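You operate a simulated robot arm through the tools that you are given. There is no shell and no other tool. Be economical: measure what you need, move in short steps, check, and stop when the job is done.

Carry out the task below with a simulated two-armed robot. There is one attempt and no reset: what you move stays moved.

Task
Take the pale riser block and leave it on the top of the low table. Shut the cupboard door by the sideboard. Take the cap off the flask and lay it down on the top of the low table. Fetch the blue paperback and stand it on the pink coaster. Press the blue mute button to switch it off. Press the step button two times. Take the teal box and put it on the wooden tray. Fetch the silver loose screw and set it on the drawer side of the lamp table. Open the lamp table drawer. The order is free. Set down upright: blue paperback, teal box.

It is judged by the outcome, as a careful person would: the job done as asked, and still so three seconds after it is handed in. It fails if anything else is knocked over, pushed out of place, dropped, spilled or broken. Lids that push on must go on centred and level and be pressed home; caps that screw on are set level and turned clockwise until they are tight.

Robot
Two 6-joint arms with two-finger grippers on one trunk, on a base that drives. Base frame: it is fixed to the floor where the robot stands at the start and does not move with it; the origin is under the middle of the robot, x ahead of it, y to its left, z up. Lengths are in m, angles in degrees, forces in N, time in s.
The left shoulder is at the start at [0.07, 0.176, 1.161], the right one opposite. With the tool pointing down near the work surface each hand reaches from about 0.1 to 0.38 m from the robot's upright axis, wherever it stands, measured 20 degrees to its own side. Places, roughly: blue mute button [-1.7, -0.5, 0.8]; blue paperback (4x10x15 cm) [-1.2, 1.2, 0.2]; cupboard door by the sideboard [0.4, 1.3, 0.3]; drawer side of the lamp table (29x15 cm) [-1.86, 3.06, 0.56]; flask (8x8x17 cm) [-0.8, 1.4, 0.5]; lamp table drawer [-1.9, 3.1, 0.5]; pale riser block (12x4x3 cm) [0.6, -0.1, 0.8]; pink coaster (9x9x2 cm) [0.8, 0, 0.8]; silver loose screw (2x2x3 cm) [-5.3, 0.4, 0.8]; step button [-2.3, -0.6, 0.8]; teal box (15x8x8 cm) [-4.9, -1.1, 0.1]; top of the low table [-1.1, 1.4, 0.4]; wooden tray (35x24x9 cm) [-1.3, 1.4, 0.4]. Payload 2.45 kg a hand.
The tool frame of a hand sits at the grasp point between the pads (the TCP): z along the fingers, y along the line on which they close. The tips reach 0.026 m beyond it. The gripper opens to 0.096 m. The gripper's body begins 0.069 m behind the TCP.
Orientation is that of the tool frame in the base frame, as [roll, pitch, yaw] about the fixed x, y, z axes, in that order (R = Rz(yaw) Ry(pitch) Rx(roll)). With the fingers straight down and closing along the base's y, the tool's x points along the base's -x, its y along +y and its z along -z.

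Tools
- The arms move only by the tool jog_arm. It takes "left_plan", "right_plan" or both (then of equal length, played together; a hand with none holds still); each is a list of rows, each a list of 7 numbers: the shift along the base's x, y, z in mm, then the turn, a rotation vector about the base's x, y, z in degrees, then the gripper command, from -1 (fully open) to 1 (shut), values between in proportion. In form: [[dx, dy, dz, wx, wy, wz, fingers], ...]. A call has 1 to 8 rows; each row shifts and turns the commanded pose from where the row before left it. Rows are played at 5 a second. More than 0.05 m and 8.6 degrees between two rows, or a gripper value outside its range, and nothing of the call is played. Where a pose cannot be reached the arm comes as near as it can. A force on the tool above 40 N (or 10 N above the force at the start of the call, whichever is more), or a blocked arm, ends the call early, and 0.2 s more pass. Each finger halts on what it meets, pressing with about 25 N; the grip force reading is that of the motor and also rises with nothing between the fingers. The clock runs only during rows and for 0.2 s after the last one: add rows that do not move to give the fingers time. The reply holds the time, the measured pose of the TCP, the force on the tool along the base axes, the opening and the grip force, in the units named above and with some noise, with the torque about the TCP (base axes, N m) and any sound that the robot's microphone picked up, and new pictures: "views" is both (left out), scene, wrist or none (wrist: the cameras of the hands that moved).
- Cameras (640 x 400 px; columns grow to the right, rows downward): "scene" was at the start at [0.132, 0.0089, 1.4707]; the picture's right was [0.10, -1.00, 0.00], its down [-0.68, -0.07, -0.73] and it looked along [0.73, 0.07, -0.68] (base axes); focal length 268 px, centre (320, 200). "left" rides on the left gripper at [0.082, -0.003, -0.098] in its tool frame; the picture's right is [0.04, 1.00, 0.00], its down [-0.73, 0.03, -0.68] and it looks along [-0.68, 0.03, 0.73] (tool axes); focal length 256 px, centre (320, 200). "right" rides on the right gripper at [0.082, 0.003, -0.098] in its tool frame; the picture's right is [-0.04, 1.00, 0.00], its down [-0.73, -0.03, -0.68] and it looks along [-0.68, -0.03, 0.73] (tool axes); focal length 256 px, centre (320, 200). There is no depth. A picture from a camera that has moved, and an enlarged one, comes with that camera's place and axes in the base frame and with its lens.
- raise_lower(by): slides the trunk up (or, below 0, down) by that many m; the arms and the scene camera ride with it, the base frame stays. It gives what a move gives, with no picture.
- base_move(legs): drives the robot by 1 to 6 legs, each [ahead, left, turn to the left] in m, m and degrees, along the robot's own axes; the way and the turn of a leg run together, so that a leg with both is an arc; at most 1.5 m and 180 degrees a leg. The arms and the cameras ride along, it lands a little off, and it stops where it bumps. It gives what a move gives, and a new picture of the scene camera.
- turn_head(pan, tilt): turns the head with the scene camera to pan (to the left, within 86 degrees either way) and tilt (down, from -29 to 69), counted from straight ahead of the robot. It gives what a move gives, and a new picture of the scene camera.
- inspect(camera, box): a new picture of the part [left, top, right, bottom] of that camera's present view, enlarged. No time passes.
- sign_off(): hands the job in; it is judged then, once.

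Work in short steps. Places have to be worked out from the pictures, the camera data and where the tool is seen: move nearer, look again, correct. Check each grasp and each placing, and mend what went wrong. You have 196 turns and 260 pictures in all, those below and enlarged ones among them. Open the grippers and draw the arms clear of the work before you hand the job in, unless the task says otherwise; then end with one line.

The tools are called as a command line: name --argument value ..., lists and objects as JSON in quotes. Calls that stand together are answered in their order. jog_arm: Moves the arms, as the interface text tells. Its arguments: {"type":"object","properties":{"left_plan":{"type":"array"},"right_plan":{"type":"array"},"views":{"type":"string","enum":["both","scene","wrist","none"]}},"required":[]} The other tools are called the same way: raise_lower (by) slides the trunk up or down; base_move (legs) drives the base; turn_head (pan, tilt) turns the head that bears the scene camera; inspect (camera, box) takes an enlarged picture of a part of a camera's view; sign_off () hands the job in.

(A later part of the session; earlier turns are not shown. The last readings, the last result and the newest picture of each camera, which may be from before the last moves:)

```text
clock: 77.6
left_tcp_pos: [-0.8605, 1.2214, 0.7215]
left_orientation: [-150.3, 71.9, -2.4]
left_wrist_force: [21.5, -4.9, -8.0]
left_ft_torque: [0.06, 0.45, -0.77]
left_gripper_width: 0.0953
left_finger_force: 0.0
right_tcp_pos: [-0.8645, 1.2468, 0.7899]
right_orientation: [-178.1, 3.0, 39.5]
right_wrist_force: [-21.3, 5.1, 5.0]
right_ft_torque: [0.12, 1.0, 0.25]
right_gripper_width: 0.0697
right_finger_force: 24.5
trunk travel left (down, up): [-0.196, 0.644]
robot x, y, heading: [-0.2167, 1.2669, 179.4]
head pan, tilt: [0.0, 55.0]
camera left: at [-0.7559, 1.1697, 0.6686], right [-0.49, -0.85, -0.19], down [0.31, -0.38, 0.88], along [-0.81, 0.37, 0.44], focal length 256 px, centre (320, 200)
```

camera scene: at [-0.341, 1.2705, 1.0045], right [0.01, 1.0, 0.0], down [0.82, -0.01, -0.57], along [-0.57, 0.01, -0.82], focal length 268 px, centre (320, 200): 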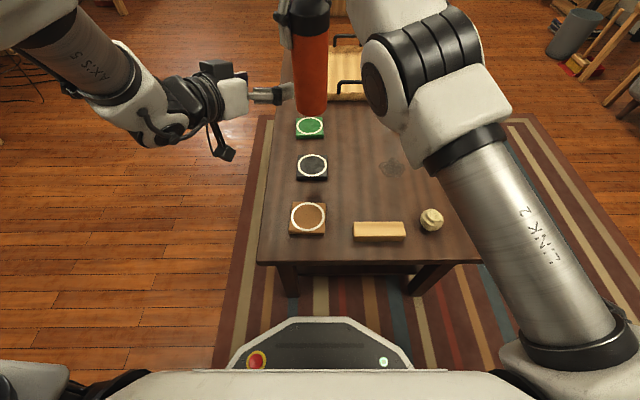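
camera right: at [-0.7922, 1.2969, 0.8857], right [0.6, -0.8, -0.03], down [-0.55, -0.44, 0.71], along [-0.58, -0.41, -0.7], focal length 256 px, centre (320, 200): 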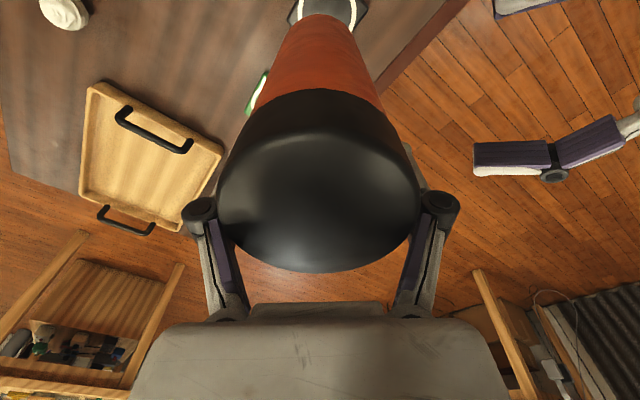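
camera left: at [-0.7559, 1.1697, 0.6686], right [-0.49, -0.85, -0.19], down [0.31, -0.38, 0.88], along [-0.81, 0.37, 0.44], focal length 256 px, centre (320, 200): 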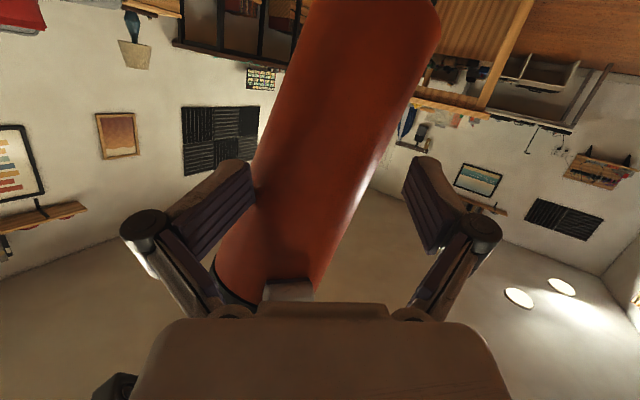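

The finger pushed on the flask (21 N). I back off and lower the left hand a little, then shift the flask 18 mm further over.

jog_arm --left_plan '[[22, -14, -8, 0, 0, 0, -1], [22, -14, -8, 0, 0, 0, -1], [0, 0, 0, 0, 0, 0, -1], [0, 0, 0, 0, 0, 0, -1]]' --right_plan '[[0, 0, 0, 0, 0, 0, 1], [0, 0, 0, 0, 0, 0, 1], [0, -9, 0, 0, 0, -4, 1], [0, -9, 0, 0, 0, -4, 1]]' --views "both"

```text
clock: 78.6
left_tcp_pos: [-0.8112, 1.2052, 0.6887]
left_orientation: [-156.5, 71.0, -9.5]
left_wrist_force: [0.0, 0.1, 0.4]
left_ft_torque: [0.04, 0.01, -0.04]
left_gripper_width: 0.0962
left_finger_force: 0.0
right_tcp_pos: [-0.8655, 1.2479, 0.7917]
right_orientation: [-178.1, 2.9, 31.4]
right_wrist_force: [0.7, 1.1, -2.9]
right_ft_torque: [0.01, -0.13, 0.03]
right_gripper_width: 0.0667
right_finger_force: 25.4
right hand out of reach, approached as far as the arm can: row 3, 4
trunk travel left (down, up): [-0.196, 0.644]
robot x, y, heading: [-0.2135, 1.2696, 179.5]
head pan, tilt: [0.0, 55.0]
camera scene: at [-0.3418, 1.2701, 1.0044], right [0.01, 1.0, 0.0], down [0.82, -0.01, -0.57], along [-0.57, 0.01, -0.82], focal length 268 px, centre (320, 200)
camera right: at [-0.7868, 1.2883, 0.8857], right [0.48, -0.87, -0.03], down [-0.6, -0.36, 0.72], along [-0.64, -0.33, -0.7], focal length 256 px, centre (320, 200)
camera left: at [-0.7081, 1.1492, 0.6394], right [-0.51, -0.84, -0.17], down [0.28, -0.35, 0.89], along [-0.81, 0.41, 0.42], focal length 256 px, centre (320, 200)
```

scene: 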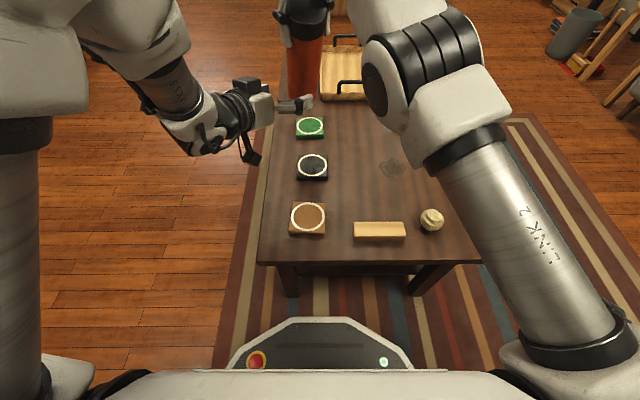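
right: 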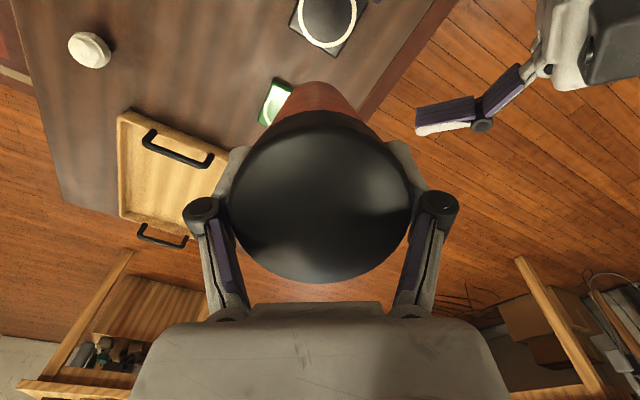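
left: 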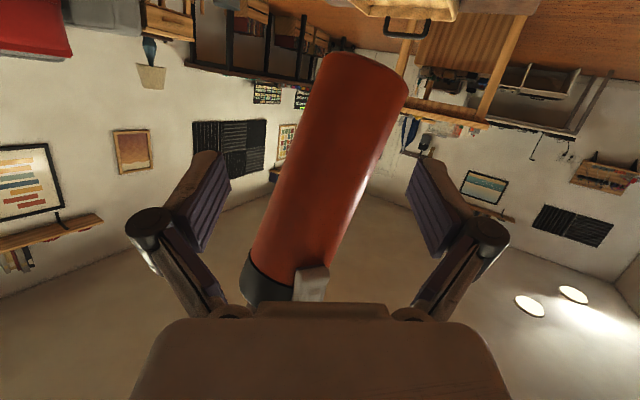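

The flask has tilted ~15° in the right grip, but closing the left pads on it will straighten it. I level the left closing axis, correct sideways and advance along the tool axis.

jog_arm --left_plan '[[-6, -9, 0, -4.1, 2.9, -1.7, -1], [-5, -9, 0, -4.1, 2.9, -1.7, -1], [-20, 13, -3, 0, 0, 0, -1], [-20, 13, -3, 0, 0, 0, -1], [-18, 12, -3, 0, 0, 0, -1], [0, 0, 0, 0, 0, 0, -1]]' --views "both"

```text
clock: 80.0
left_tcp_pos: [-0.8792, 1.2239, 0.6781]
left_orientation: [170.0, 72.2, -44.9]
left_wrist_force: [-0.9, -0.2, -0.1]
left_ft_torque: [0.01, 0.0, 0.0]
left_gripper_width: 0.0962
left_finger_force: 0.0
right_tcp_pos: [-0.8648, 1.2489, 0.79]
right_orientation: [-178.2, 2.9, 31.4]
right_wrist_force: [0.0, -0.4, -3.2]
right_ft_torque: [0.02, -0.05, 0.02]
right_gripper_width: 0.0663
right_finger_force: 24.9
trunk travel left (down, up): [-0.196, 0.644]
robot x, y, heading: [-0.2136, 1.2675, 179.5]
head pan, tilt: [0.0, 55.0]
camera scene: at [-0.3417, 1.2701, 1.0044], right [0.01, 1.0, 0.0], down [0.82, -0.01, -0.57], along [-0.57, 0.01, -0.82], focal length 268 px, centre (320, 200)
camera left: at [-0.784, 1.1552, 0.6296], right [-0.57, -0.82, 0.02], down [0.36, -0.23, 0.9], along [-0.74, 0.52, 0.43], focal length 256 px, centre (320, 200)
```

scene: 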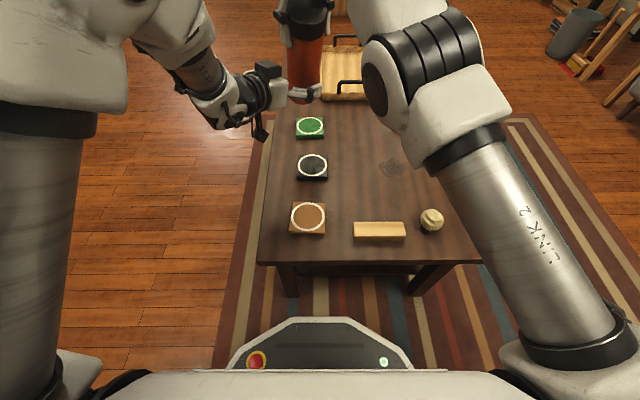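
left: 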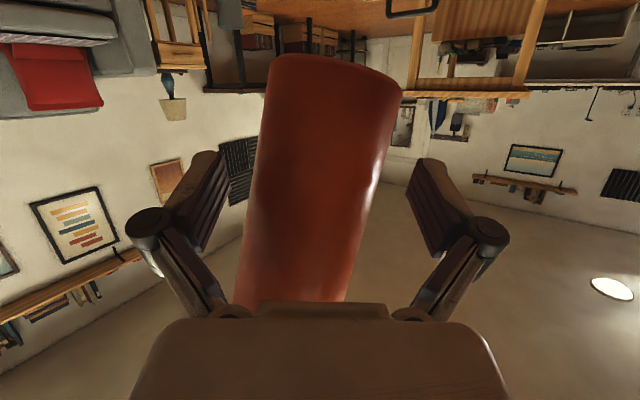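

Well aligned and centred. I advance 28 mm and close the left fingers on the body.

jog_arm --left_plan '[[-12, 8, -3, 0, 0, 0, -1], [-11, 7, -3, 0, 0, 0, -1], [0, 0, 0, 0, 0, 0, 0], [0, 0, 0, 0, 0, 0, 1], [0, 0, 0, 0, 0, 0, 1]]' --views "both"

```text
clock: 81.2
left_tcp_pos: [-0.9039, 1.2355, 0.6737]
left_orientation: [171.6, 72.6, -42.6]
left_wrist_force: [8.9, 2.9, 16.7]
left_ft_torque: [-0.81, 0.54, -0.01]
left_gripper_width: 0.0772
left_finger_force: 25.6
right_tcp_pos: [-0.8648, 1.248, 0.7893]
right_orientation: [-178.2, 2.7, 31.3]
right_wrist_force: [-8.5, -3.1, -20.6]
right_ft_torque: [0.75, -0.18, -0.06]
right_gripper_width: 0.0663
right_finger_force: 24.6
trunk travel left (down, up): [-0.196, 0.644]
robot x, y, heading: [-0.2204, 1.2676, 179.5]
head pan, tilt: [0.0, 55.0]
camera scene: at [-0.3418, 1.2701, 1.0044], right [0.01, 1.0, 0.0], down [0.82, -0.01, -0.57], along [-0.57, 0.01, -0.82], focal length 268 px, centre (320, 200)
camera left: at [-0.8086, 1.1677, 0.6231], right [-0.56, -0.83, 0.01], down [0.36, -0.24, 0.9], along [-0.75, 0.51, 0.43], focal length 256 px, centre (320, 200)
```

scene: 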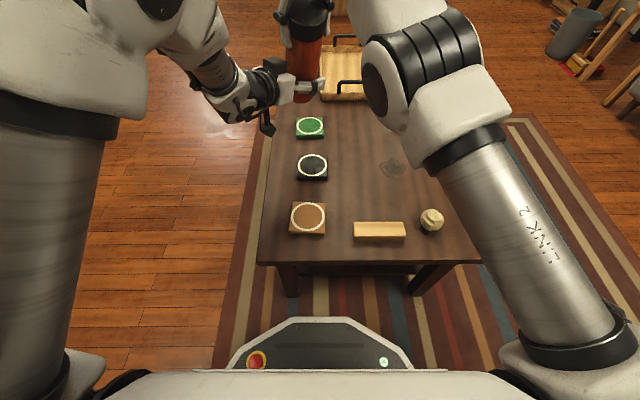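
left: 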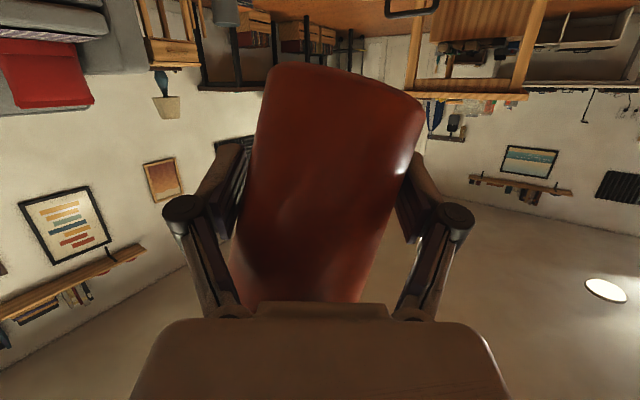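

Gripped, but the flask still leans ~10–12°. I swing the left hand about the right hand's closing axis to straighten it.

jog_arm --left_plan '[[7, 4, -3, 2, -3.4, 0, 1], [7, 4, -3, 2, -3.4, 0, 1], [7, 4, -2, 2, -3.4, 0, 1], [0, 0, 0, 0, 0, 0, 1]]' --views "both"

inspect --camera "right" --box '[0, 0, 640, 400]'

```text
clock: 82.2
left_tcp_pos: [-0.8847, 1.2389, 0.6591]
left_orientation: [-156.1, 65.8, -11.9]
left_wrist_force: [-2.1, 22.5, -13.1]
left_ft_torque: [-1.99, 0.57, 0.06]
left_gripper_width: 0.0796
left_finger_force: 24.8
right_tcp_pos: [-0.8654, 1.2469, 0.7935]
right_orientation: [-178.1, 3.3, 31.4]
right_wrist_force: [1.3, -21.9, 13.5]
right_ft_torque: [-1.04, -0.5, 0.43]
right_gripper_width: 0.0673
right_finger_force: 24.8
trunk travel left (down, up): [-0.196, 0.644]
robot x, y, heading: [-0.2204, 1.2689, 179.2]
head pan, tilt: [0.0, 55.0]
camera scene: at [-0.3417, 1.2701, 1.0044], right [0.01, 1.0, 0.0], down [0.82, -0.01, -0.57], along [-0.57, 0.01, -0.82], focal length 268 px, centre (320, 200)
camera left: at [-0.7804, 1.1789, 0.6223], right [-0.53, -0.82, -0.2], down [0.18, -0.35, 0.92], along [-0.83, 0.45, 0.34], focal length 256 px, centre (320, 200)
```

scene: 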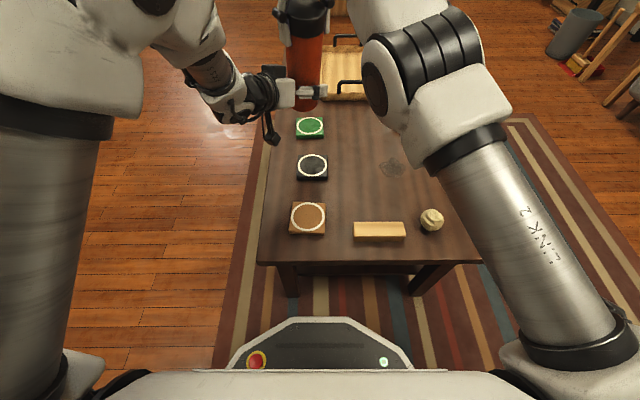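
left: 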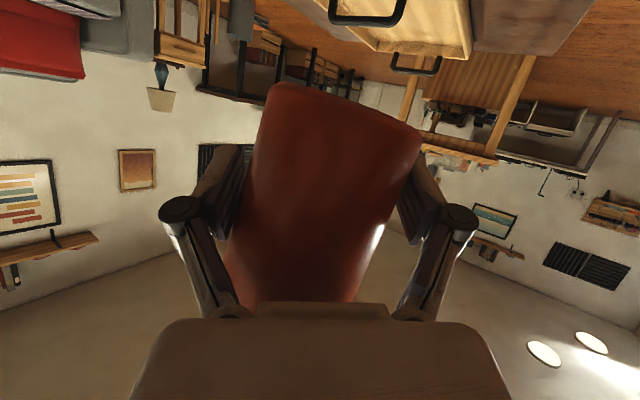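

```text
1.00 times, centred on (320, 200) of right (not enlarged: the box is as wide or as high as the picture)
camera zoom: at [-0.7861, 1.2882, 0.8878], right [0.49, -0.87, -0.03], down [-0.6, -0.36, 0.72], along [-0.64, -0.33, -0.69], focal length 256 px, centre (320, 200)
```

zoom: 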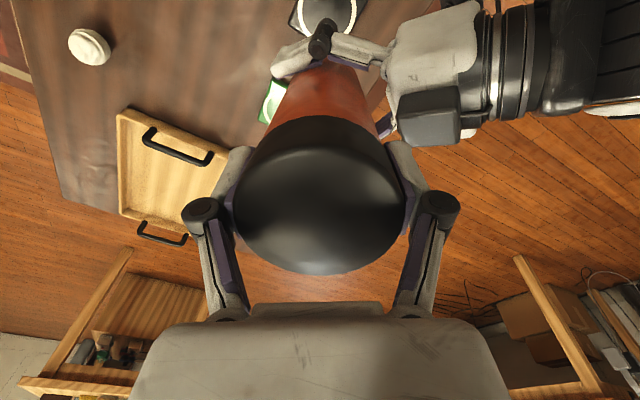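

The flask is now vertical, both ends gripped. I turn the right hand counter-clockwise and watch torques.

jog_arm --right_plan '[[0, 0, 0, 0, 0, 7, 1], [0, 0, 0, 0, 0, 7, 1], [0, 0, 0, 0, 0, 7, 1], [0, 0, 0, 0, 0, 7, 1], [0, 0, 0, 0, 0, 0, 1]]' --views "wrist"

```text
clock: 83.4
left_tcp_pos: [-0.8869, 1.2404, 0.6672]
left_orientation: [-155.8, 66.5, -11.7]
left_wrist_force: [6.6, 0.9, -13.1]
left_ft_torque: [-0.58, 1.08, 0.23]
left_gripper_width: 0.075
left_finger_force: 24.3
right_tcp_pos: [-0.8659, 1.2494, 0.791]
right_orientation: [-178.1, 3.0, 59.5]
right_wrist_force: [-6.5, 0.1, 9.9]
right_ft_torque: [0.39, -0.05, -0.29]
right_gripper_width: 0.0676
right_finger_force: 25.4
trunk travel left (down, up): [-0.196, 0.644]
robot x, y, heading: [-0.217, 1.267, 179.3]
head pan, tilt: [0.0, 55.0]
camera right: at [-0.8156, 1.3206, 0.8866], right [0.84, -0.54, -0.03], down [-0.36, -0.6, 0.72], along [-0.41, -0.59, -0.7], focal length 256 px, centre (320, 200)
```

right: 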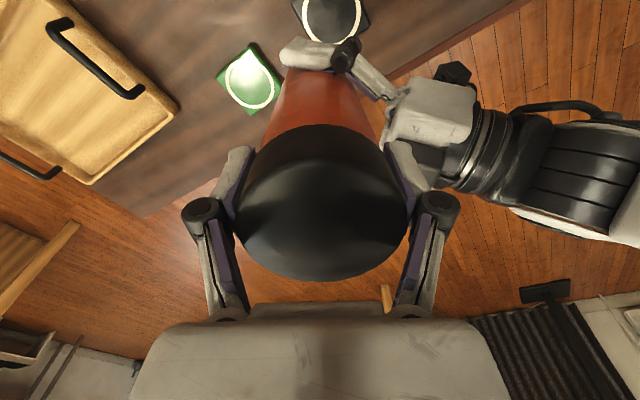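

Turning goes well (forces falling). I go on with 8 rows and a slight rise.

jog_arm --right_plan '[[0, 0, 0.4, 0, 0, 8.5, 1], [0, 0, 0.4, 0, 0, 8.5, 1], [0, 0, 0.4, 0, 0, 8.5, 1], [0, 0, 0.4, 0, 0, 8.5, 1], [0, 0, 0.4, 0, 0, 8.5, 1], [0, 0, 0.4, 0, 0, 8.5, 1], [0, 0, 0.4, 0, 0, 8.5, 1], [0, 0, 0.4, 0, 0, 8.5, 1]]' --views "wrist"

```text
clock: 84.6
left_tcp_pos: [-0.8866, 1.2382, 0.669]
left_orientation: [-155.3, 66.5, -10.9]
left_wrist_force: [30.8, -17.4, -7.2]
left_ft_torque: [1.61, 2.79, -0.55]
left_gripper_width: 0.0694
left_finger_force: 25.0
right_tcp_pos: [-0.8676, 1.2547, 0.793]
right_orientation: [-177.3, 2.8, 97.5]
right_wrist_force: [-30.1, 18.4, 3.9]
right_ft_torque: [0.41, 0.99, -0.3]
right_gripper_width: 0.0469
right_finger_force: 24.9
right hand out of reach, approached as far as the arm can: row 5
trunk travel left (down, up): [-0.196, 0.644]
robot x, y, heading: [-0.2228, 1.2679, 179.4]
head pan, tilt: [0.0, 55.0]
stopped in row 5 (left hand): the force on the tool passed its limit at 46 N (the readings are from after the stop); the commanded pose is now the measured one
camera right: at [-0.8707, 1.342, 0.8886], right [1.0, 0.09, -0.04], down [0.09, -0.69, 0.71], along [0.03, -0.71, -0.7], focal length 256 px, centre (320, 200)
```

right: 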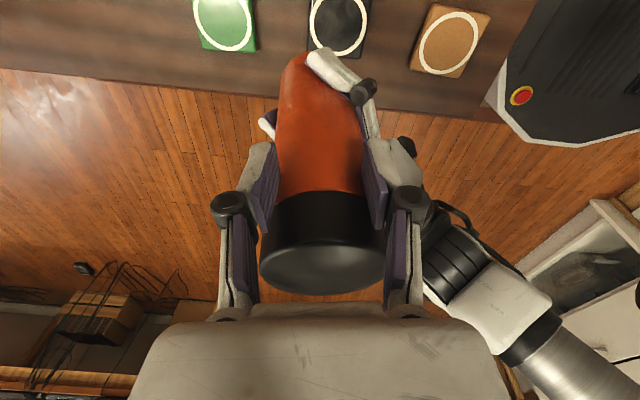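

The right fingers slid to a chord off the cap, but the left hand now holds the body well (69 mm). I release the right hand, lift it and look again.

jog_arm --right_plan '[[0, 0, 0, 0, 0, 0, -1], [0, 0, 0, 0, 0, 0, -1], [0, 0, 0, 0, 0, 0, -1], [0, 0, 30, 0, 0, 0, -1], [0, 0, 35, 0, 0, 0, -1], [0, 0, 30, 0, 0, 0, -1]]' --views "both"

```text
clock: 86.0
left_tcp_pos: [-0.8872, 1.2389, 0.6708]
left_orientation: [-155.2, 66.7, -10.9]
left_wrist_force: [-0.2, 0.6, -2.8]
left_ft_torque: [0.05, 0.03, -0.01]
left_gripper_width: 0.0651
left_finger_force: 24.9
right_tcp_pos: [-0.832, 1.2734, 0.8673]
right_orientation: [-177.7, 3.0, 97.8]
right_wrist_force: [-0.4, -0.1, 0.3]
right_ft_torque: [0.02, 0.02, -0.02]
right_gripper_width: 0.096
right_finger_force: 0.0
right hand out of reach, approached as far as the arm can: row 4, 5, 6
trunk travel left (down, up): [-0.196, 0.644]
robot x, y, heading: [-0.2149, 1.2681, 179.2]
head pan, tilt: [0.0, 55.0]
camera scene: at [-0.3412, 1.2702, 1.0044], right [0.01, 1.0, 0.0], down [0.82, -0.01, -0.57], along [-0.57, 0.01, -0.82], focal length 268 px, centre (320, 200)
camera right: at [-0.8356, 1.3607, 0.9625], right [0.99, 0.09, -0.04], down [0.09, -0.69, 0.72], along [0.04, -0.72, -0.7], focal length 256 px, centre (320, 200)
```

scene: 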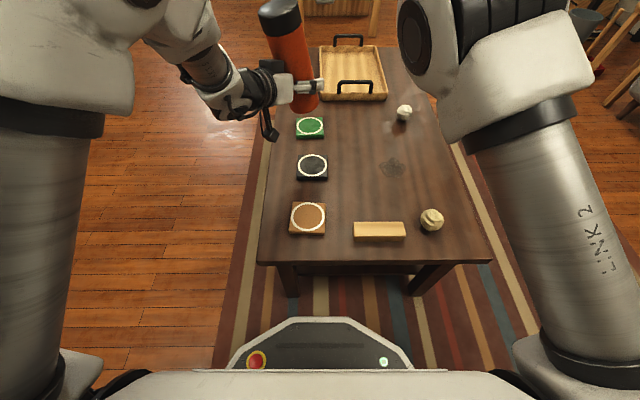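
right: 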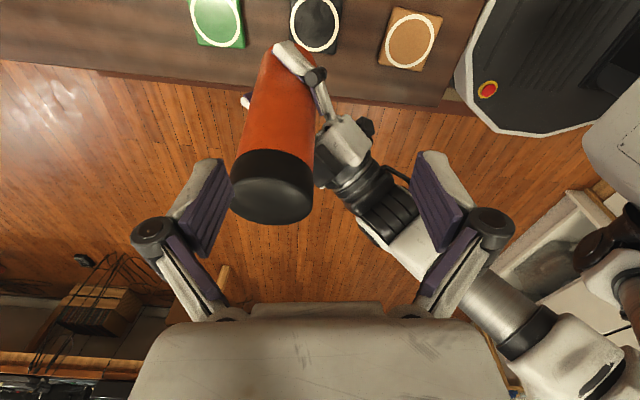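

The left hand alone holds the flask, which leans (top about 12° to −y, 8° to +x). I straighten it with the left wrist and look again.

jog_arm --left_plan '[[0, 0, 0, -5.7, -4, 0, 1], [0, 0, 0, -5.7, -4, 0, 1], [0, 0, 0, 0, 0, 0, 1]]' --right_plan '[[10, 10, 0, 0, 0, -8, -1], [0, 10, 0, 0, 0, -8, -1], [0, 0, 0, 0, 0, -8, -1]]' --views "both"

```text
clock: 86.8
left_tcp_pos: [-0.8896, 1.2296, 0.6716]
left_orientation: [-170.1, 55.5, -23.2]
left_wrist_force: [-0.8, 1.4, -3.0]
left_ft_torque: [0.03, 0.01, -0.01]
left_gripper_width: 0.0648
left_finger_force: 24.9
right_tcp_pos: [-0.8297, 1.3049, 0.8633]
right_orientation: [-178.7, 3.6, 72.8]
right_wrist_force: [0.1, 0.1, -0.5]
right_ft_torque: [0.01, -0.01, 0.01]
right_gripper_width: 0.0961
right_finger_force: 0.0
trunk travel left (down, up): [-0.196, 0.644]
robot x, y, heading: [-0.2146, 1.2692, 179.4]
head pan, tilt: [0.0, 55.0]
camera scene: at [-0.3419, 1.2701, 1.0044], right [0.01, 1.0, 0.0], down [0.82, -0.01, -0.57], along [-0.57, 0.01, -0.82], focal length 268 px, centre (320, 200)
camera right: at [-0.7971, 1.3874, 0.9578], right [0.94, -0.34, -0.02], down [-0.22, -0.65, 0.72], along [-0.26, -0.68, -0.69], focal length 256 px, centre (320, 200)
camera left: at [-0.7807, 1.1659, 0.6582], right [-0.5, -0.86, -0.13], down [0.06, -0.19, 0.98], along [-0.86, 0.48, 0.15], focal length 256 px, centre (320, 200)
```

scene: 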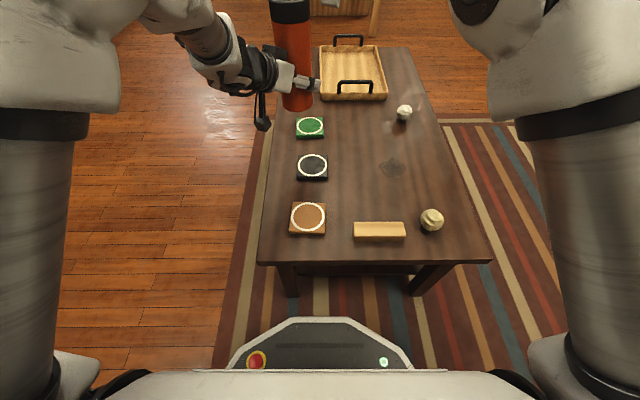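
right: 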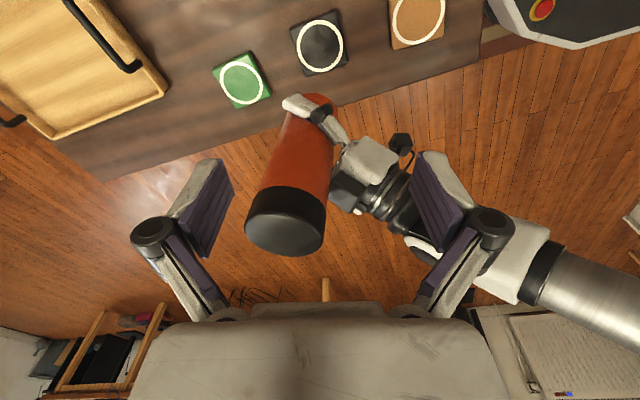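
left: 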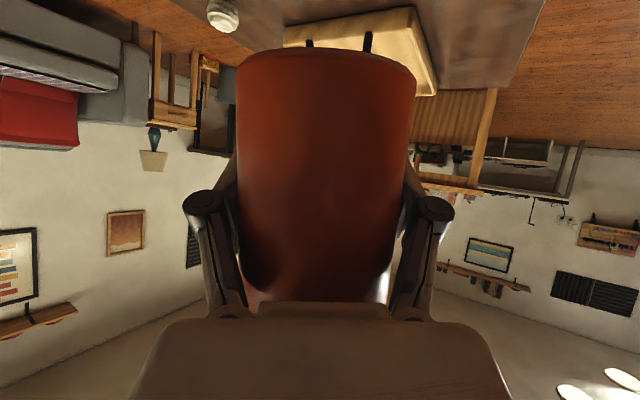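

The flask is upright now, cap centre ≈[-0.89, 1.23], top ≈0.815. I bring the right hand above it with yaw ≈30.

jog_arm --right_plan '[[0, 0, 20, 0, 0, -8.4, -1], [-15, -15, 5, 0, 0, -8.4, -1], [-15, -20, 0, 0, 0, -8.4, -1], [-15, -20, 0, 0, 0, -8.4, -1], [-15, -20, 0, 0, 0, -8.4, -1], [0, 0, 0, 0, 0, 0, -1]]' --views "wrist"

```text
clock: 88.2
left_tcp_pos: [-0.8907, 1.23, 0.6763]
left_orientation: [-170.4, 56.1, -23.8]
left_wrist_force: [0.2, 0.6, -2.9]
left_ft_torque: [0.03, 0.01, 0.0]
left_gripper_width: 0.0648
left_finger_force: 25.6
right_tcp_pos: [-0.8381, 1.2719, 0.8597]
right_orientation: [-178.0, 3.1, 33.9]
right_wrist_force: [0.4, -0.8, 0.1]
right_ft_torque: [0.01, -0.01, 0.0]
right_gripper_width: 0.0959
right_finger_force: 0.0
right hand out of reach, approached as far as the arm can: row 2, 3, 4, 5
trunk travel left (down, up): [-0.196, 0.644]
robot x, y, heading: [-0.2168, 1.2667, 179.4]
head pan, tilt: [0.0, 55.0]
camera right: at [-0.7615, 1.3155, 0.9545], right [0.52, -0.85, -0.03], down [-0.58, -0.38, 0.72], along [-0.62, -0.36, -0.69], focal length 256 px, centre (320, 200)
```

right: 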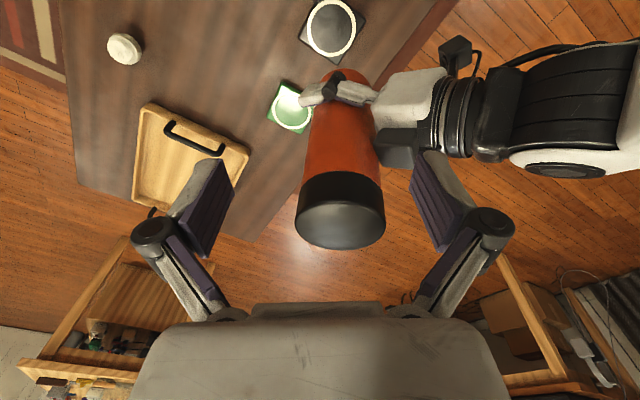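

The right arm is at its reach limit because the hands are so high. I lower both hands ~0.13 m and draw the flask a little nearer.

jog_arm --left_plan '[[8, 3, -32, 0, 0, 0, 1], [8, 3, -32, 0, 0, 0, 1], [8, 3, -32, 0, 0, 0, 1], [8, 3, -32, 0, 0, 0, 1], [0, 0, 0, 0, 0, 0, 1]]' --right_plan '[[0, 0, -30, 0, 0, 0, -1], [0, 0, -30, 0, 0, 0, -1], [0, 0, -30, 0, 0, 0, -1], [0, 0, -30, 0, 0, 0, -1], [0, 0, 0, 0, 0, 0, -1]]' --views "both"

```text
clock: 89.6
left_tcp_pos: [-0.8666, 1.2259, 0.5486]
left_orientation: [-168.6, 56.1, -20.8]
left_wrist_force: [0.9, -0.5, -3.6]
left_ft_torque: [0.03, 0.01, 0.01]
left_gripper_width: 0.0651
left_finger_force: 25.1
left hand out of reach, approached as far as the arm can: row 3, 4
right_tcp_pos: [-0.8646, 1.3084, 0.6912]
right_orientation: [177.0, -1.6, 29.6]
right_wrist_force: [-0.6, -0.4, 0.1]
right_ft_torque: [0.01, 0.01, 0.01]
right_gripper_width: 0.0962
right_finger_force: 0.0
right hand out of reach, approached as far as the arm can: row 2, 3, 4
trunk travel left (down, up): [-0.196, 0.644]
robot x, y, heading: [-0.2192, 1.269, 179.4]
head pan, tilt: [0.0, 55.0]
stopped in row 5 (right hand): the arm was blocked; the commanded pose is now the measured one
camera scene: at [-0.3418, 1.2703, 1.0043], right [0.01, 1.0, 0.0], down [0.82, -0.01, -0.57], along [-0.57, 0.01, -0.82], focal length 268 px, centre (320, 200)
camera right: at [-0.7947, 1.3499, 0.7914], right [0.46, -0.89, 0.05], down [-0.69, -0.32, 0.66], along [-0.57, -0.33, -0.75], focal length 256 px, centre (320, 200)
camera left: at [-0.7559, 1.1636, 0.5343], right [-0.48, -0.87, -0.14], down [0.07, -0.2, 0.98], along [-0.88, 0.46, 0.16], focal length 256 px, centre (320, 200)
```

scene: 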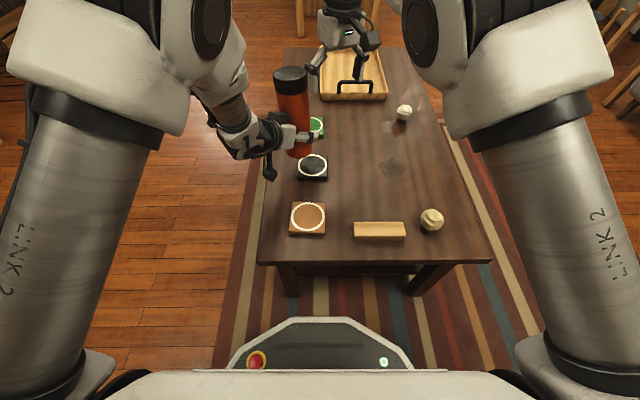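
right: 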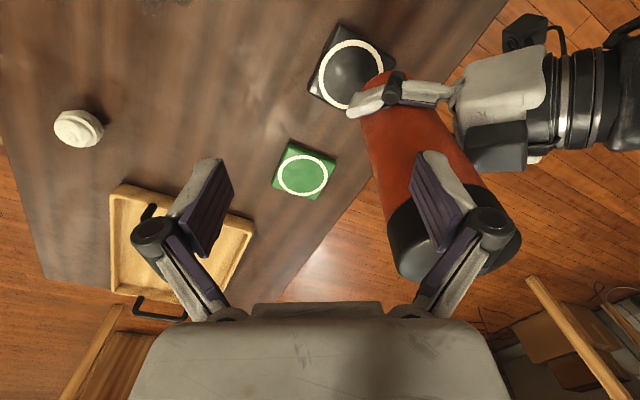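
left: 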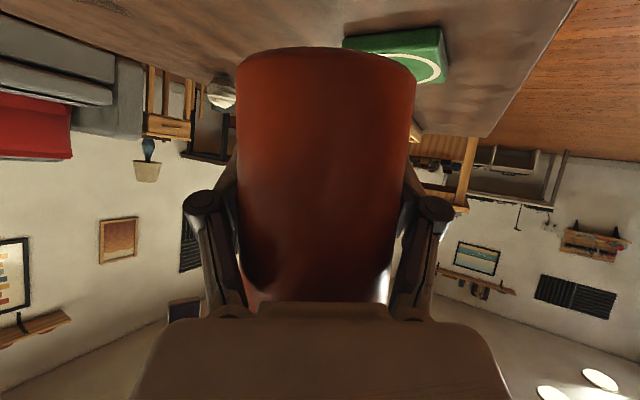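

Let me look closely at the seam between cap and body for any gap gained so far.

inspect --camera "scene" --box '[250, 50, 350, 170]'

```text
3.33 times, centred on (300, 110) of scene
camera zoom: at [-0.3418, 1.2703, 1.0043], right [0.01, 1.0, 0.0], down [0.82, -0.01, -0.57], along [-0.57, 0.01, -0.82], focal length 892 px, centre (387, 500)
```

zoom: 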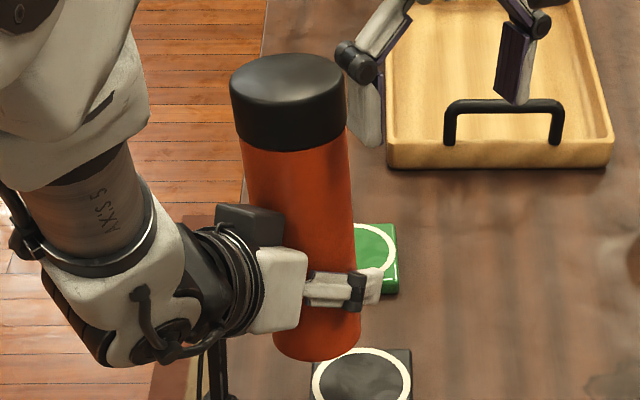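

No visible gap. I move the left hand with the flask to [-0.90, 1.24, 0.64] where both arms should overlap, lifting the right clear first.

jog_arm --right_plan '[[10, 10, 45, 0, 0, 0, -1], [10, 0, 45, 0, 0, 0, -1], [0, 0, 40, 0, 0, 0, -1], [0, 0, 0, 3, 1, 0, -1], [0, 0, 0, 0, 0, 0, -1]]' --left_plan '[[0, 0, 0, 0, 0, 0, 1], [-10, 4, 25, 0, 0, 0, 1], [-10, 4, 25, 0, 0, 0, 1], [-10, 4, 25, 0, 0, 0, 1], [-5, 4, 20, 0, 0, 0, 1]]' --views "wrist"

```text
clock: 90.8
left_tcp_pos: [-0.9044, 1.2329, 0.6383]
left_orientation: [-166.3, 55.7, -18.1]
left_wrist_force: [0.3, -0.1, -2.8]
left_ft_torque: [0.03, 0.02, -0.02]
left_gripper_width: 0.0647
left_finger_force: 25.5
right_tcp_pos: [-0.8442, 1.315, 0.8209]
right_orientation: [-179.5, -2.1, 29.8]
right_wrist_force: [-0.2, -0.2, -1.2]
right_ft_torque: [0.0, -0.02, 0.0]
right_gripper_width: 0.0959
right_finger_force: 0.0
trunk travel left (down, up): [-0.196, 0.644]
robot x, y, heading: [-0.2173, 1.2685, 179.4]
head pan, tilt: [0.0, 55.0]
camera right: at [-0.7728, 1.3517, 0.9229], right [0.46, -0.89, -0.01], down [-0.67, -0.36, 0.65], along [-0.58, -0.29, -0.76], focal length 256 px, centre (320, 200)
camera left: at [-0.792, 1.1734, 0.6247], right [-0.46, -0.87, -0.17], down [0.06, -0.22, 0.97], along [-0.88, 0.44, 0.15], focal length 256 px, centre (320, 200)
```

right: 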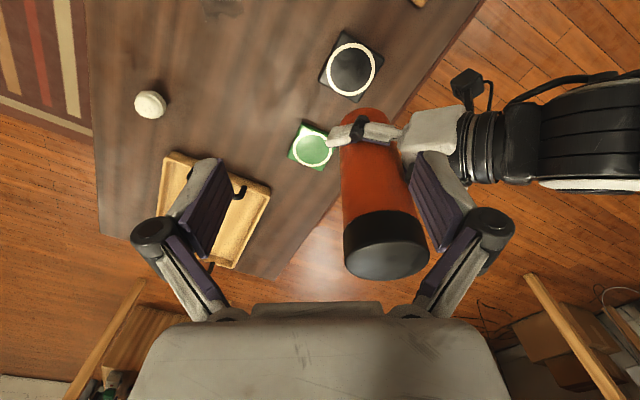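
left: 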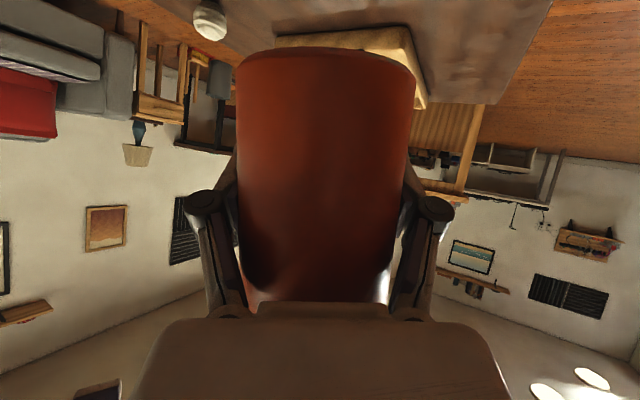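

The flask top leans ~10° away from the right hand; I roll the left hand about its axis to bring it upright or slightly towards the right hand.

jog_arm --left_plan '[[0, 0, 0, -5.3, 3.7, -4.2, 1], [0, 5, 0, -5.3, 3.7, -4.2, 1], [0, 0, 0, 0, 0, 0, 1]]' --right_plan '[[-5, -5, 0, 0, 1, 0, -1], [-10, -10, 0, 0, 1, 0, -1], [0, 0, 0, 0, 0, 0, -1]]' --views "both"

```text
clock: 91.6
left_tcp_pos: [-0.9068, 1.2326, 0.6471]
left_orientation: [170.5, 57.3, -45.3]
left_wrist_force: [-0.3, 0.6, -2.7]
left_ft_torque: [0.04, 0.02, 0.02]
left_gripper_width: 0.0647
left_finger_force: 24.6
right_tcp_pos: [-0.8577, 1.3008, 0.8203]
right_orientation: [-178.6, -0.5, 29.6]
right_wrist_force: [0.5, 0.0, -0.2]
right_ft_torque: [0.01, 0.0, 0.0]
right_gripper_width: 0.0961
right_finger_force: 0.0
trunk travel left (down, up): [-0.196, 0.644]
robot x, y, heading: [-0.2201, 1.2688, 179.3]
head pan, tilt: [0.0, 55.0]
camera scene: at [-0.3415, 1.2701, 1.0044], right [0.01, 1.0, 0.0], down [0.82, -0.01, -0.57], along [-0.57, 0.01, -0.82], focal length 268 px, centre (320, 200)
camera right: at [-0.7839, 1.3371, 0.9201], right [0.46, -0.89, -0.03], down [-0.65, -0.36, 0.67], along [-0.61, -0.29, -0.74], focal length 256 px, centre (320, 200)
camera left: at [-0.806, 1.1565, 0.6298], right [-0.59, -0.81, 0.06], down [0.18, -0.06, 0.98], along [-0.79, 0.59, 0.18], focal length 256 px, centre (320, 200)
```

scene: 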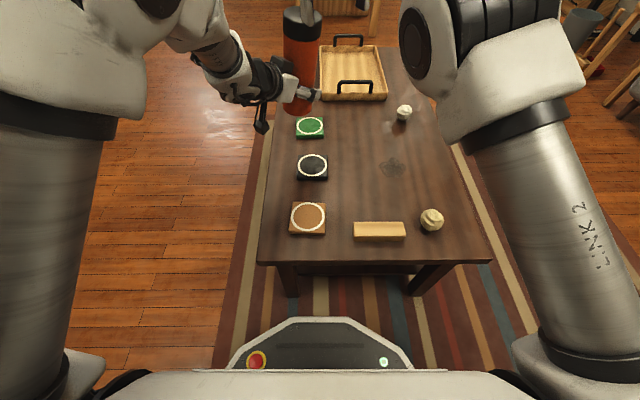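
right: 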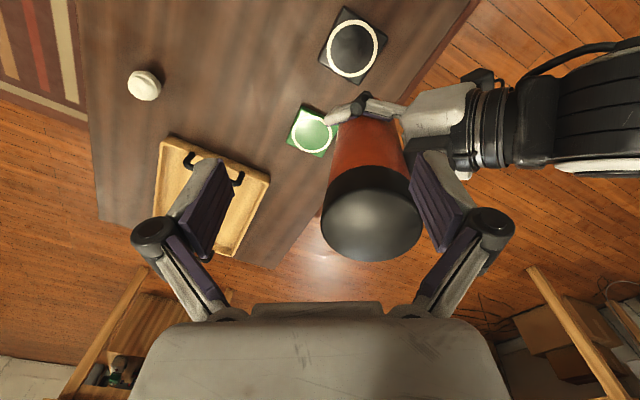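
left: 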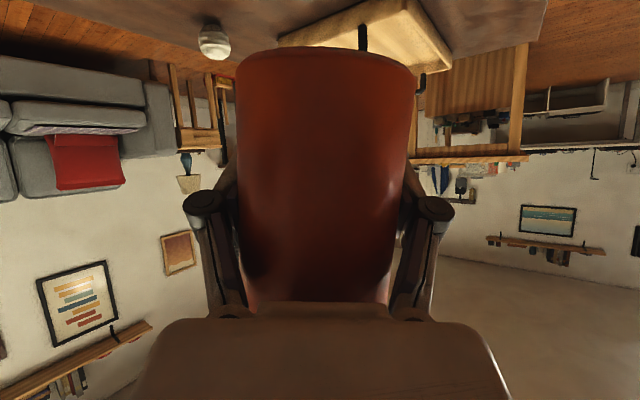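

Cap centre ≈[-0.898, 1.238], top ≈0.786. I move the right hand above it.

jog_arm --right_plan '[[-5, -5, 15, 0, 0, 0, -1], [-12, -18, 0, 0, 0, 0, -1], [-12, -20, 0, 0, 0, 0, -1], [-11, -20, 0, 0, 0, 0, -1], [0, 0, 0, 0, 0, 0, -1]]' --views "wrist"

```text
clock: 92.8
left_tcp_pos: [-0.9062, 1.2314, 0.6504]
left_orientation: [170.3, 57.5, -45.4]
left_wrist_force: [-0.3, -0.4, -3.0]
left_ft_torque: [0.05, 0.02, 0.0]
left_gripper_width: 0.0648
left_finger_force: 25.0
right_tcp_pos: [-0.8531, 1.2722, 0.8123]
right_orientation: [-178.6, -0.5, 29.6]
right_wrist_force: [0.0, -0.1, -0.2]
right_ft_torque: [-0.02, 0.02, 0.03]
right_gripper_width: 0.0958
right_finger_force: 0.0
right hand out of reach, approached as far as the arm can: row 1, 2, 3, 4
trunk travel left (down, up): [-0.196, 0.644]
robot x, y, heading: [-0.2177, 1.2701, 179.5]
head pan, tilt: [0.0, 55.0]
camera right: at [-0.7778, 1.308, 0.9122], right [0.46, -0.89, -0.02], down [-0.65, -0.35, 0.67], along [-0.61, -0.29, -0.74], focal length 256 px, centre (320, 200)
```

right: 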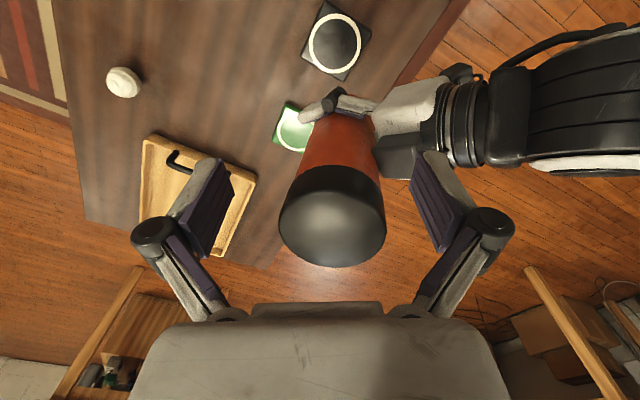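

It's radial reach: I bring the flask lower and nearer with the left hand.

jog_arm --left_plan '[[8, 4, -20, 0, 0, 0, 1], [8, 4, -20, 0, 0, 0, 1], [8, 4, -20, 0, 0, 0, 1], [0, 0, 0, 0, 0, 0, 1]]' --right_plan '[[0, 0, -10, 0, 0, 0, -1], [-3, -5, -10, 0, 0, 0, -1], [-5, -8, -5, 0, 0, 0, -1], [-5, -8, 0, 0, 0, 0, -1]]' --views "wrist"

```text
clock: 94.0
left_tcp_pos: [-0.891, 1.2263, 0.5921]
left_orientation: [172.4, 58.1, -42.2]
left_wrist_force: [0.5, -0.9, -3.3]
left_ft_torque: [0.0, 0.03, 0.01]
left_gripper_width: 0.0645
left_finger_force: 24.6
left hand out of reach, approached as far as the arm can: row 3
right_tcp_pos: [-0.8565, 1.2627, 0.7943]
right_orientation: [-178.7, -0.4, 29.7]
right_wrist_force: [-0.1, 0.0, 0.0]
right_ft_torque: [-0.02, 0.02, 0.01]
right_gripper_width: 0.0962
right_finger_force: 0.1
right hand out of reach, approached as far as the arm can: row 2, 4
trunk travel left (down, up): [-0.196, 0.644]
robot x, y, heading: [-0.2179, 1.2702, 179.3]
head pan, tilt: [0.0, 55.0]
stopped in row 4 (left hand): the arm was blocked; the commanded pose is now the measured one
camera right: at [-0.7821, 1.2976, 0.8959], right [0.46, -0.89, -0.02], down [-0.65, -0.35, 0.67], along [-0.61, -0.29, -0.74], focal length 256 px, centre (320, 200)
camera left: at [-0.7894, 1.153, 0.573], right [-0.57, -0.82, 0.04], down [0.18, -0.08, 0.98], along [-0.8, 0.56, 0.19], focal length 256 px, centre (320, 200)
```

right: 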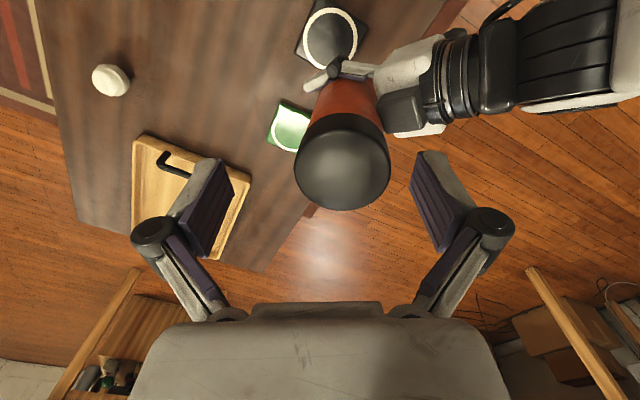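
left: 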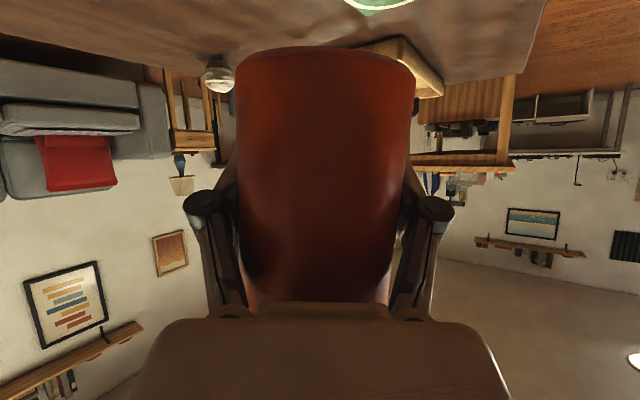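

Cap centre now ≈[-0.877, 1.235], top 0.731. I descend onto it.

jog_arm --right_plan '[[-5, -8, -10, 0, 0, 0, -1], [-8, -10, -10, 0, 0, 0, -1], [-7, -10, -15, 0, 0, 0, -1], [0, 0, 0, 0, 0, 0, -1]]' --views "wrist"

```text
clock: 95.0
left_tcp_pos: [-0.892, 1.2269, 0.5927]
left_orientation: [172.3, 58.1, -42.3]
left_wrist_force: [0.2, 0.5, -2.4]
left_ft_torque: [0.05, 0.04, 0.01]
left_gripper_width: 0.0647
left_finger_force: 24.9
right_tcp_pos: [-0.868, 1.2536, 0.762]
right_orientation: [-178.8, -0.3, 29.5]
right_wrist_force: [0.2, -0.3, 0.1]
right_ft_torque: [0.0, 0.01, 0.02]
right_gripper_width: 0.0958
right_finger_force: 0.0
right hand out of reach, approached as far as the arm can: row 1, 2, 3
trunk travel left (down, up): [-0.196, 0.644]
robot x, y, heading: [-0.218, 1.2684, 179.4]
head pan, tilt: [0.0, 55.0]
camera right: at [-0.7936, 1.2888, 0.8624], right [0.46, -0.89, -0.02], down [-0.65, -0.35, 0.68], along [-0.61, -0.3, -0.74], focal length 256 px, centre (320, 200)
```

right: 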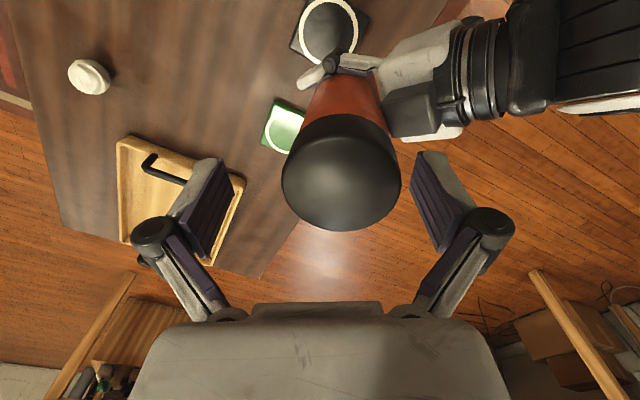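

I correct 13 mm along the closing axis first, then check.

jog_arm --right_plan '[[2, -6, 0, 0, 0, 0, -1], [0, -7, 0, 0, 0, 0, -1], [0, -5, 0, 0, 0, 0, -1]]' --views "wrist"

```text
clock: 95.8
left_tcp_pos: [-0.8905, 1.2258, 0.5936]
left_orientation: [172.1, 58.3, -42.4]
left_wrist_force: [-0.2, -0.5, -2.8]
left_ft_torque: [0.03, 0.01, 0.0]
left_gripper_width: 0.0649
left_finger_force: 25.3
right_tcp_pos: [-0.8677, 1.2528, 0.7625]
right_orientation: [-178.6, -0.3, 29.6]
right_wrist_force: [-0.1, 0.7, -0.2]
right_ft_torque: [0.01, 0.0, 0.0]
right_gripper_width: 0.0957
right_finger_force: 0.1
right hand out of reach, approached as far as the arm can: row 1, 2, 3
trunk travel left (down, up): [-0.196, 0.644]
robot x, y, heading: [-0.2175, 1.2679, 179.4]
head pan, tilt: [0.0, 55.0]
camera right: at [-0.7935, 1.289, 0.8627], right [0.46, -0.89, -0.02], down [-0.65, -0.35, 0.68], along [-0.61, -0.3, -0.74], focal length 256 px, centre (320, 200)
```

right: 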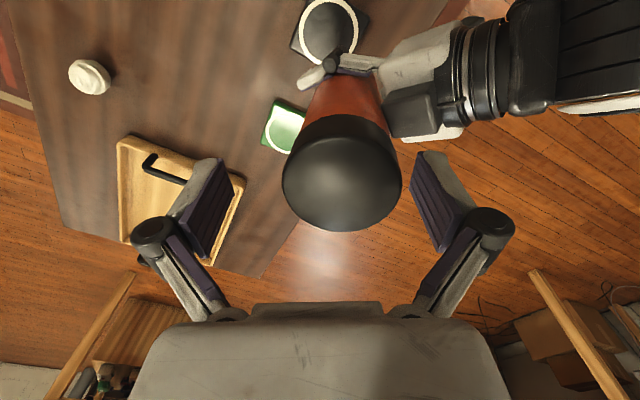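

The right arm is at its inward limit, so I lean the flask top ~7° towards it with the left roll.

jog_arm --left_plan '[[0, 3, 0, -2.7, 1.9, -2.2, 1], [0, 3, 0, -2.7, 1.9, -2.2, 1], [0, 0, 0, 0, 0, 0, 1]]' --views "none"

inspect --camera "right" --box '[0, 0, 640, 400]'

```text
clock: 96.6
left_tcp_pos: [-0.8939, 1.2292, 0.595]
left_orientation: [160.9, 57.1, -55.9]
left_wrist_force: [0.3, 0.7, -3.7]
left_ft_torque: [-0.01, 0.05, -0.07]
left_gripper_width: 0.0646
left_finger_force: 24.4
right_tcp_pos: [-0.8679, 1.2523, 0.7632]
right_orientation: [-178.8, -0.3, 29.5]
right_wrist_force: [-0.1, -0.5, -0.3]
right_ft_torque: [-0.02, -0.02, 0.02]
right_gripper_width: 0.0957
right_finger_force: 0.1
trunk travel left (down, up): [-0.196, 0.644]
robot x, y, heading: [-0.2182, 1.2699, 179.6]
head pan, tilt: [0.0, 55.0]
```

```text
1.00 times, centred on (320, 200) of right (not enlarged: the box is as wide or as high as the picture)
camera zoom: at [-0.7935, 1.289, 0.8627], right [0.46, -0.89, -0.02], down [-0.65, -0.35, 0.68], along [-0.61, -0.3, -0.74], focal length 256 px, centre (320, 200)
```

zoom: 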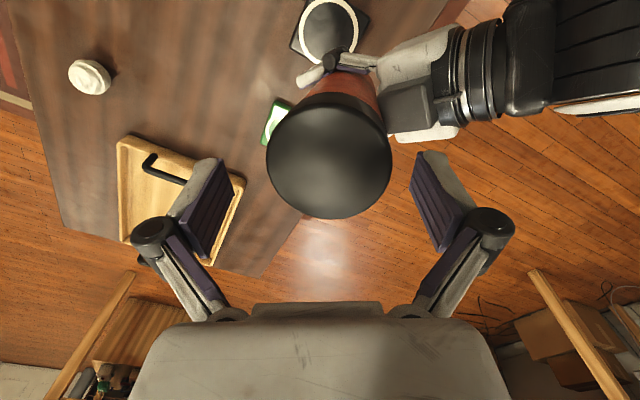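

The cap is now centred under the right hand. I tilt the right hand to match the lean, and descend along the flask axis.

jog_arm --right_plan '[[0, 0, 0, -3.9, 3.2, 0, -1], [0, -2, 0, -3.9, 3.2, 0, -1], [0, -2, -15, 0, 0, 0, -1], [0, 0, 0, 0, 0, 0, -1]]' --views "wrist"

```text
clock: 97.8
left_tcp_pos: [-0.894, 1.2282, 0.5937]
left_orientation: [161.6, 57.1, -55.1]
left_wrist_force: [-0.8, 3.5, -4.2]
left_ft_torque: [-0.36, -0.02, 0.05]
left_gripper_width: 0.0639
left_finger_force: 24.7
right_tcp_pos: [-0.8824, 1.2766, 0.7066]
right_orientation: [173.7, 5.4, 26.7]
right_wrist_force: [0.7, -3.1, 0.8]
right_ft_torque: [-0.08, 0.01, 0.0]
right_gripper_width: 0.0961
right_finger_force: 0.1
right hand out of reach, approached as far as the arm can: row 3
trunk travel left (down, up): [-0.196, 0.644]
robot x, y, heading: [-0.2163, 1.2694, 179.3]
head pan, tilt: [0.0, 55.0]
stopped in row 4 (right hand): the arm was blocked; the commanded pose is now the measured one
camera right: at [-0.8048, 1.3247, 0.7981], right [0.42, -0.9, 0.12], down [-0.64, -0.21, 0.74], along [-0.64, -0.38, -0.67], focal length 256 px, centre (320, 200)
```

right: 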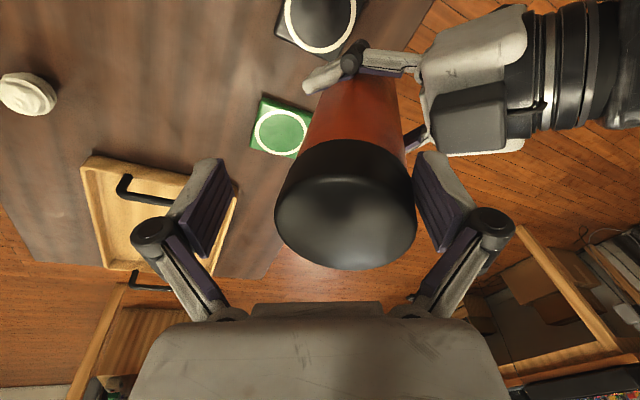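

The cap lies between the fingers, slightly off-centre and touching one. I close gently and see.

jog_arm --right_plan '[[0, -3, 0, 0, 0, 0, -0.3], [0, 0, 0, 0, 0, 0, 0.5], [0, 0, 0, 0, 0, 0, 1], [0, 0, 0, 0, 0, 0, 1]]' --views "wrist"

```text
clock: 98.8
left_tcp_pos: [-0.8939, 1.2291, 0.5925]
left_orientation: [161.5, 57.0, -55.2]
left_wrist_force: [-9.1, -0.7, -22.2]
left_ft_torque: [0.01, -0.4, 0.27]
left_gripper_width: 0.0638
left_finger_force: 24.6
right_tcp_pos: [-0.8847, 1.2746, 0.7086]
right_orientation: [173.6, 5.6, 26.7]
right_wrist_force: [9.2, 0.4, 19.4]
right_ft_torque: [-0.78, -0.4, 0.16]
right_gripper_width: 0.0687
right_finger_force: 24.9
trunk travel left (down, up): [-0.196, 0.644]
robot x, y, heading: [-0.2232, 1.2682, 179.7]
head pan, tilt: [0.0, 55.0]
camera right: at [-0.8049, 1.3228, 0.7996], right [0.42, -0.9, 0.12], down [-0.64, -0.2, 0.74], along [-0.64, -0.38, -0.66], focal length 256 px, centre (320, 200)
```

right: 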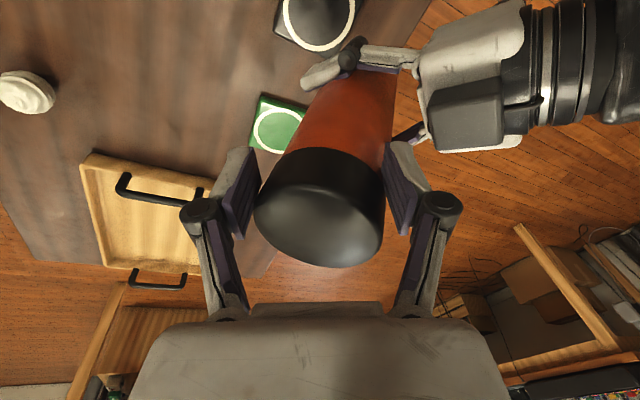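

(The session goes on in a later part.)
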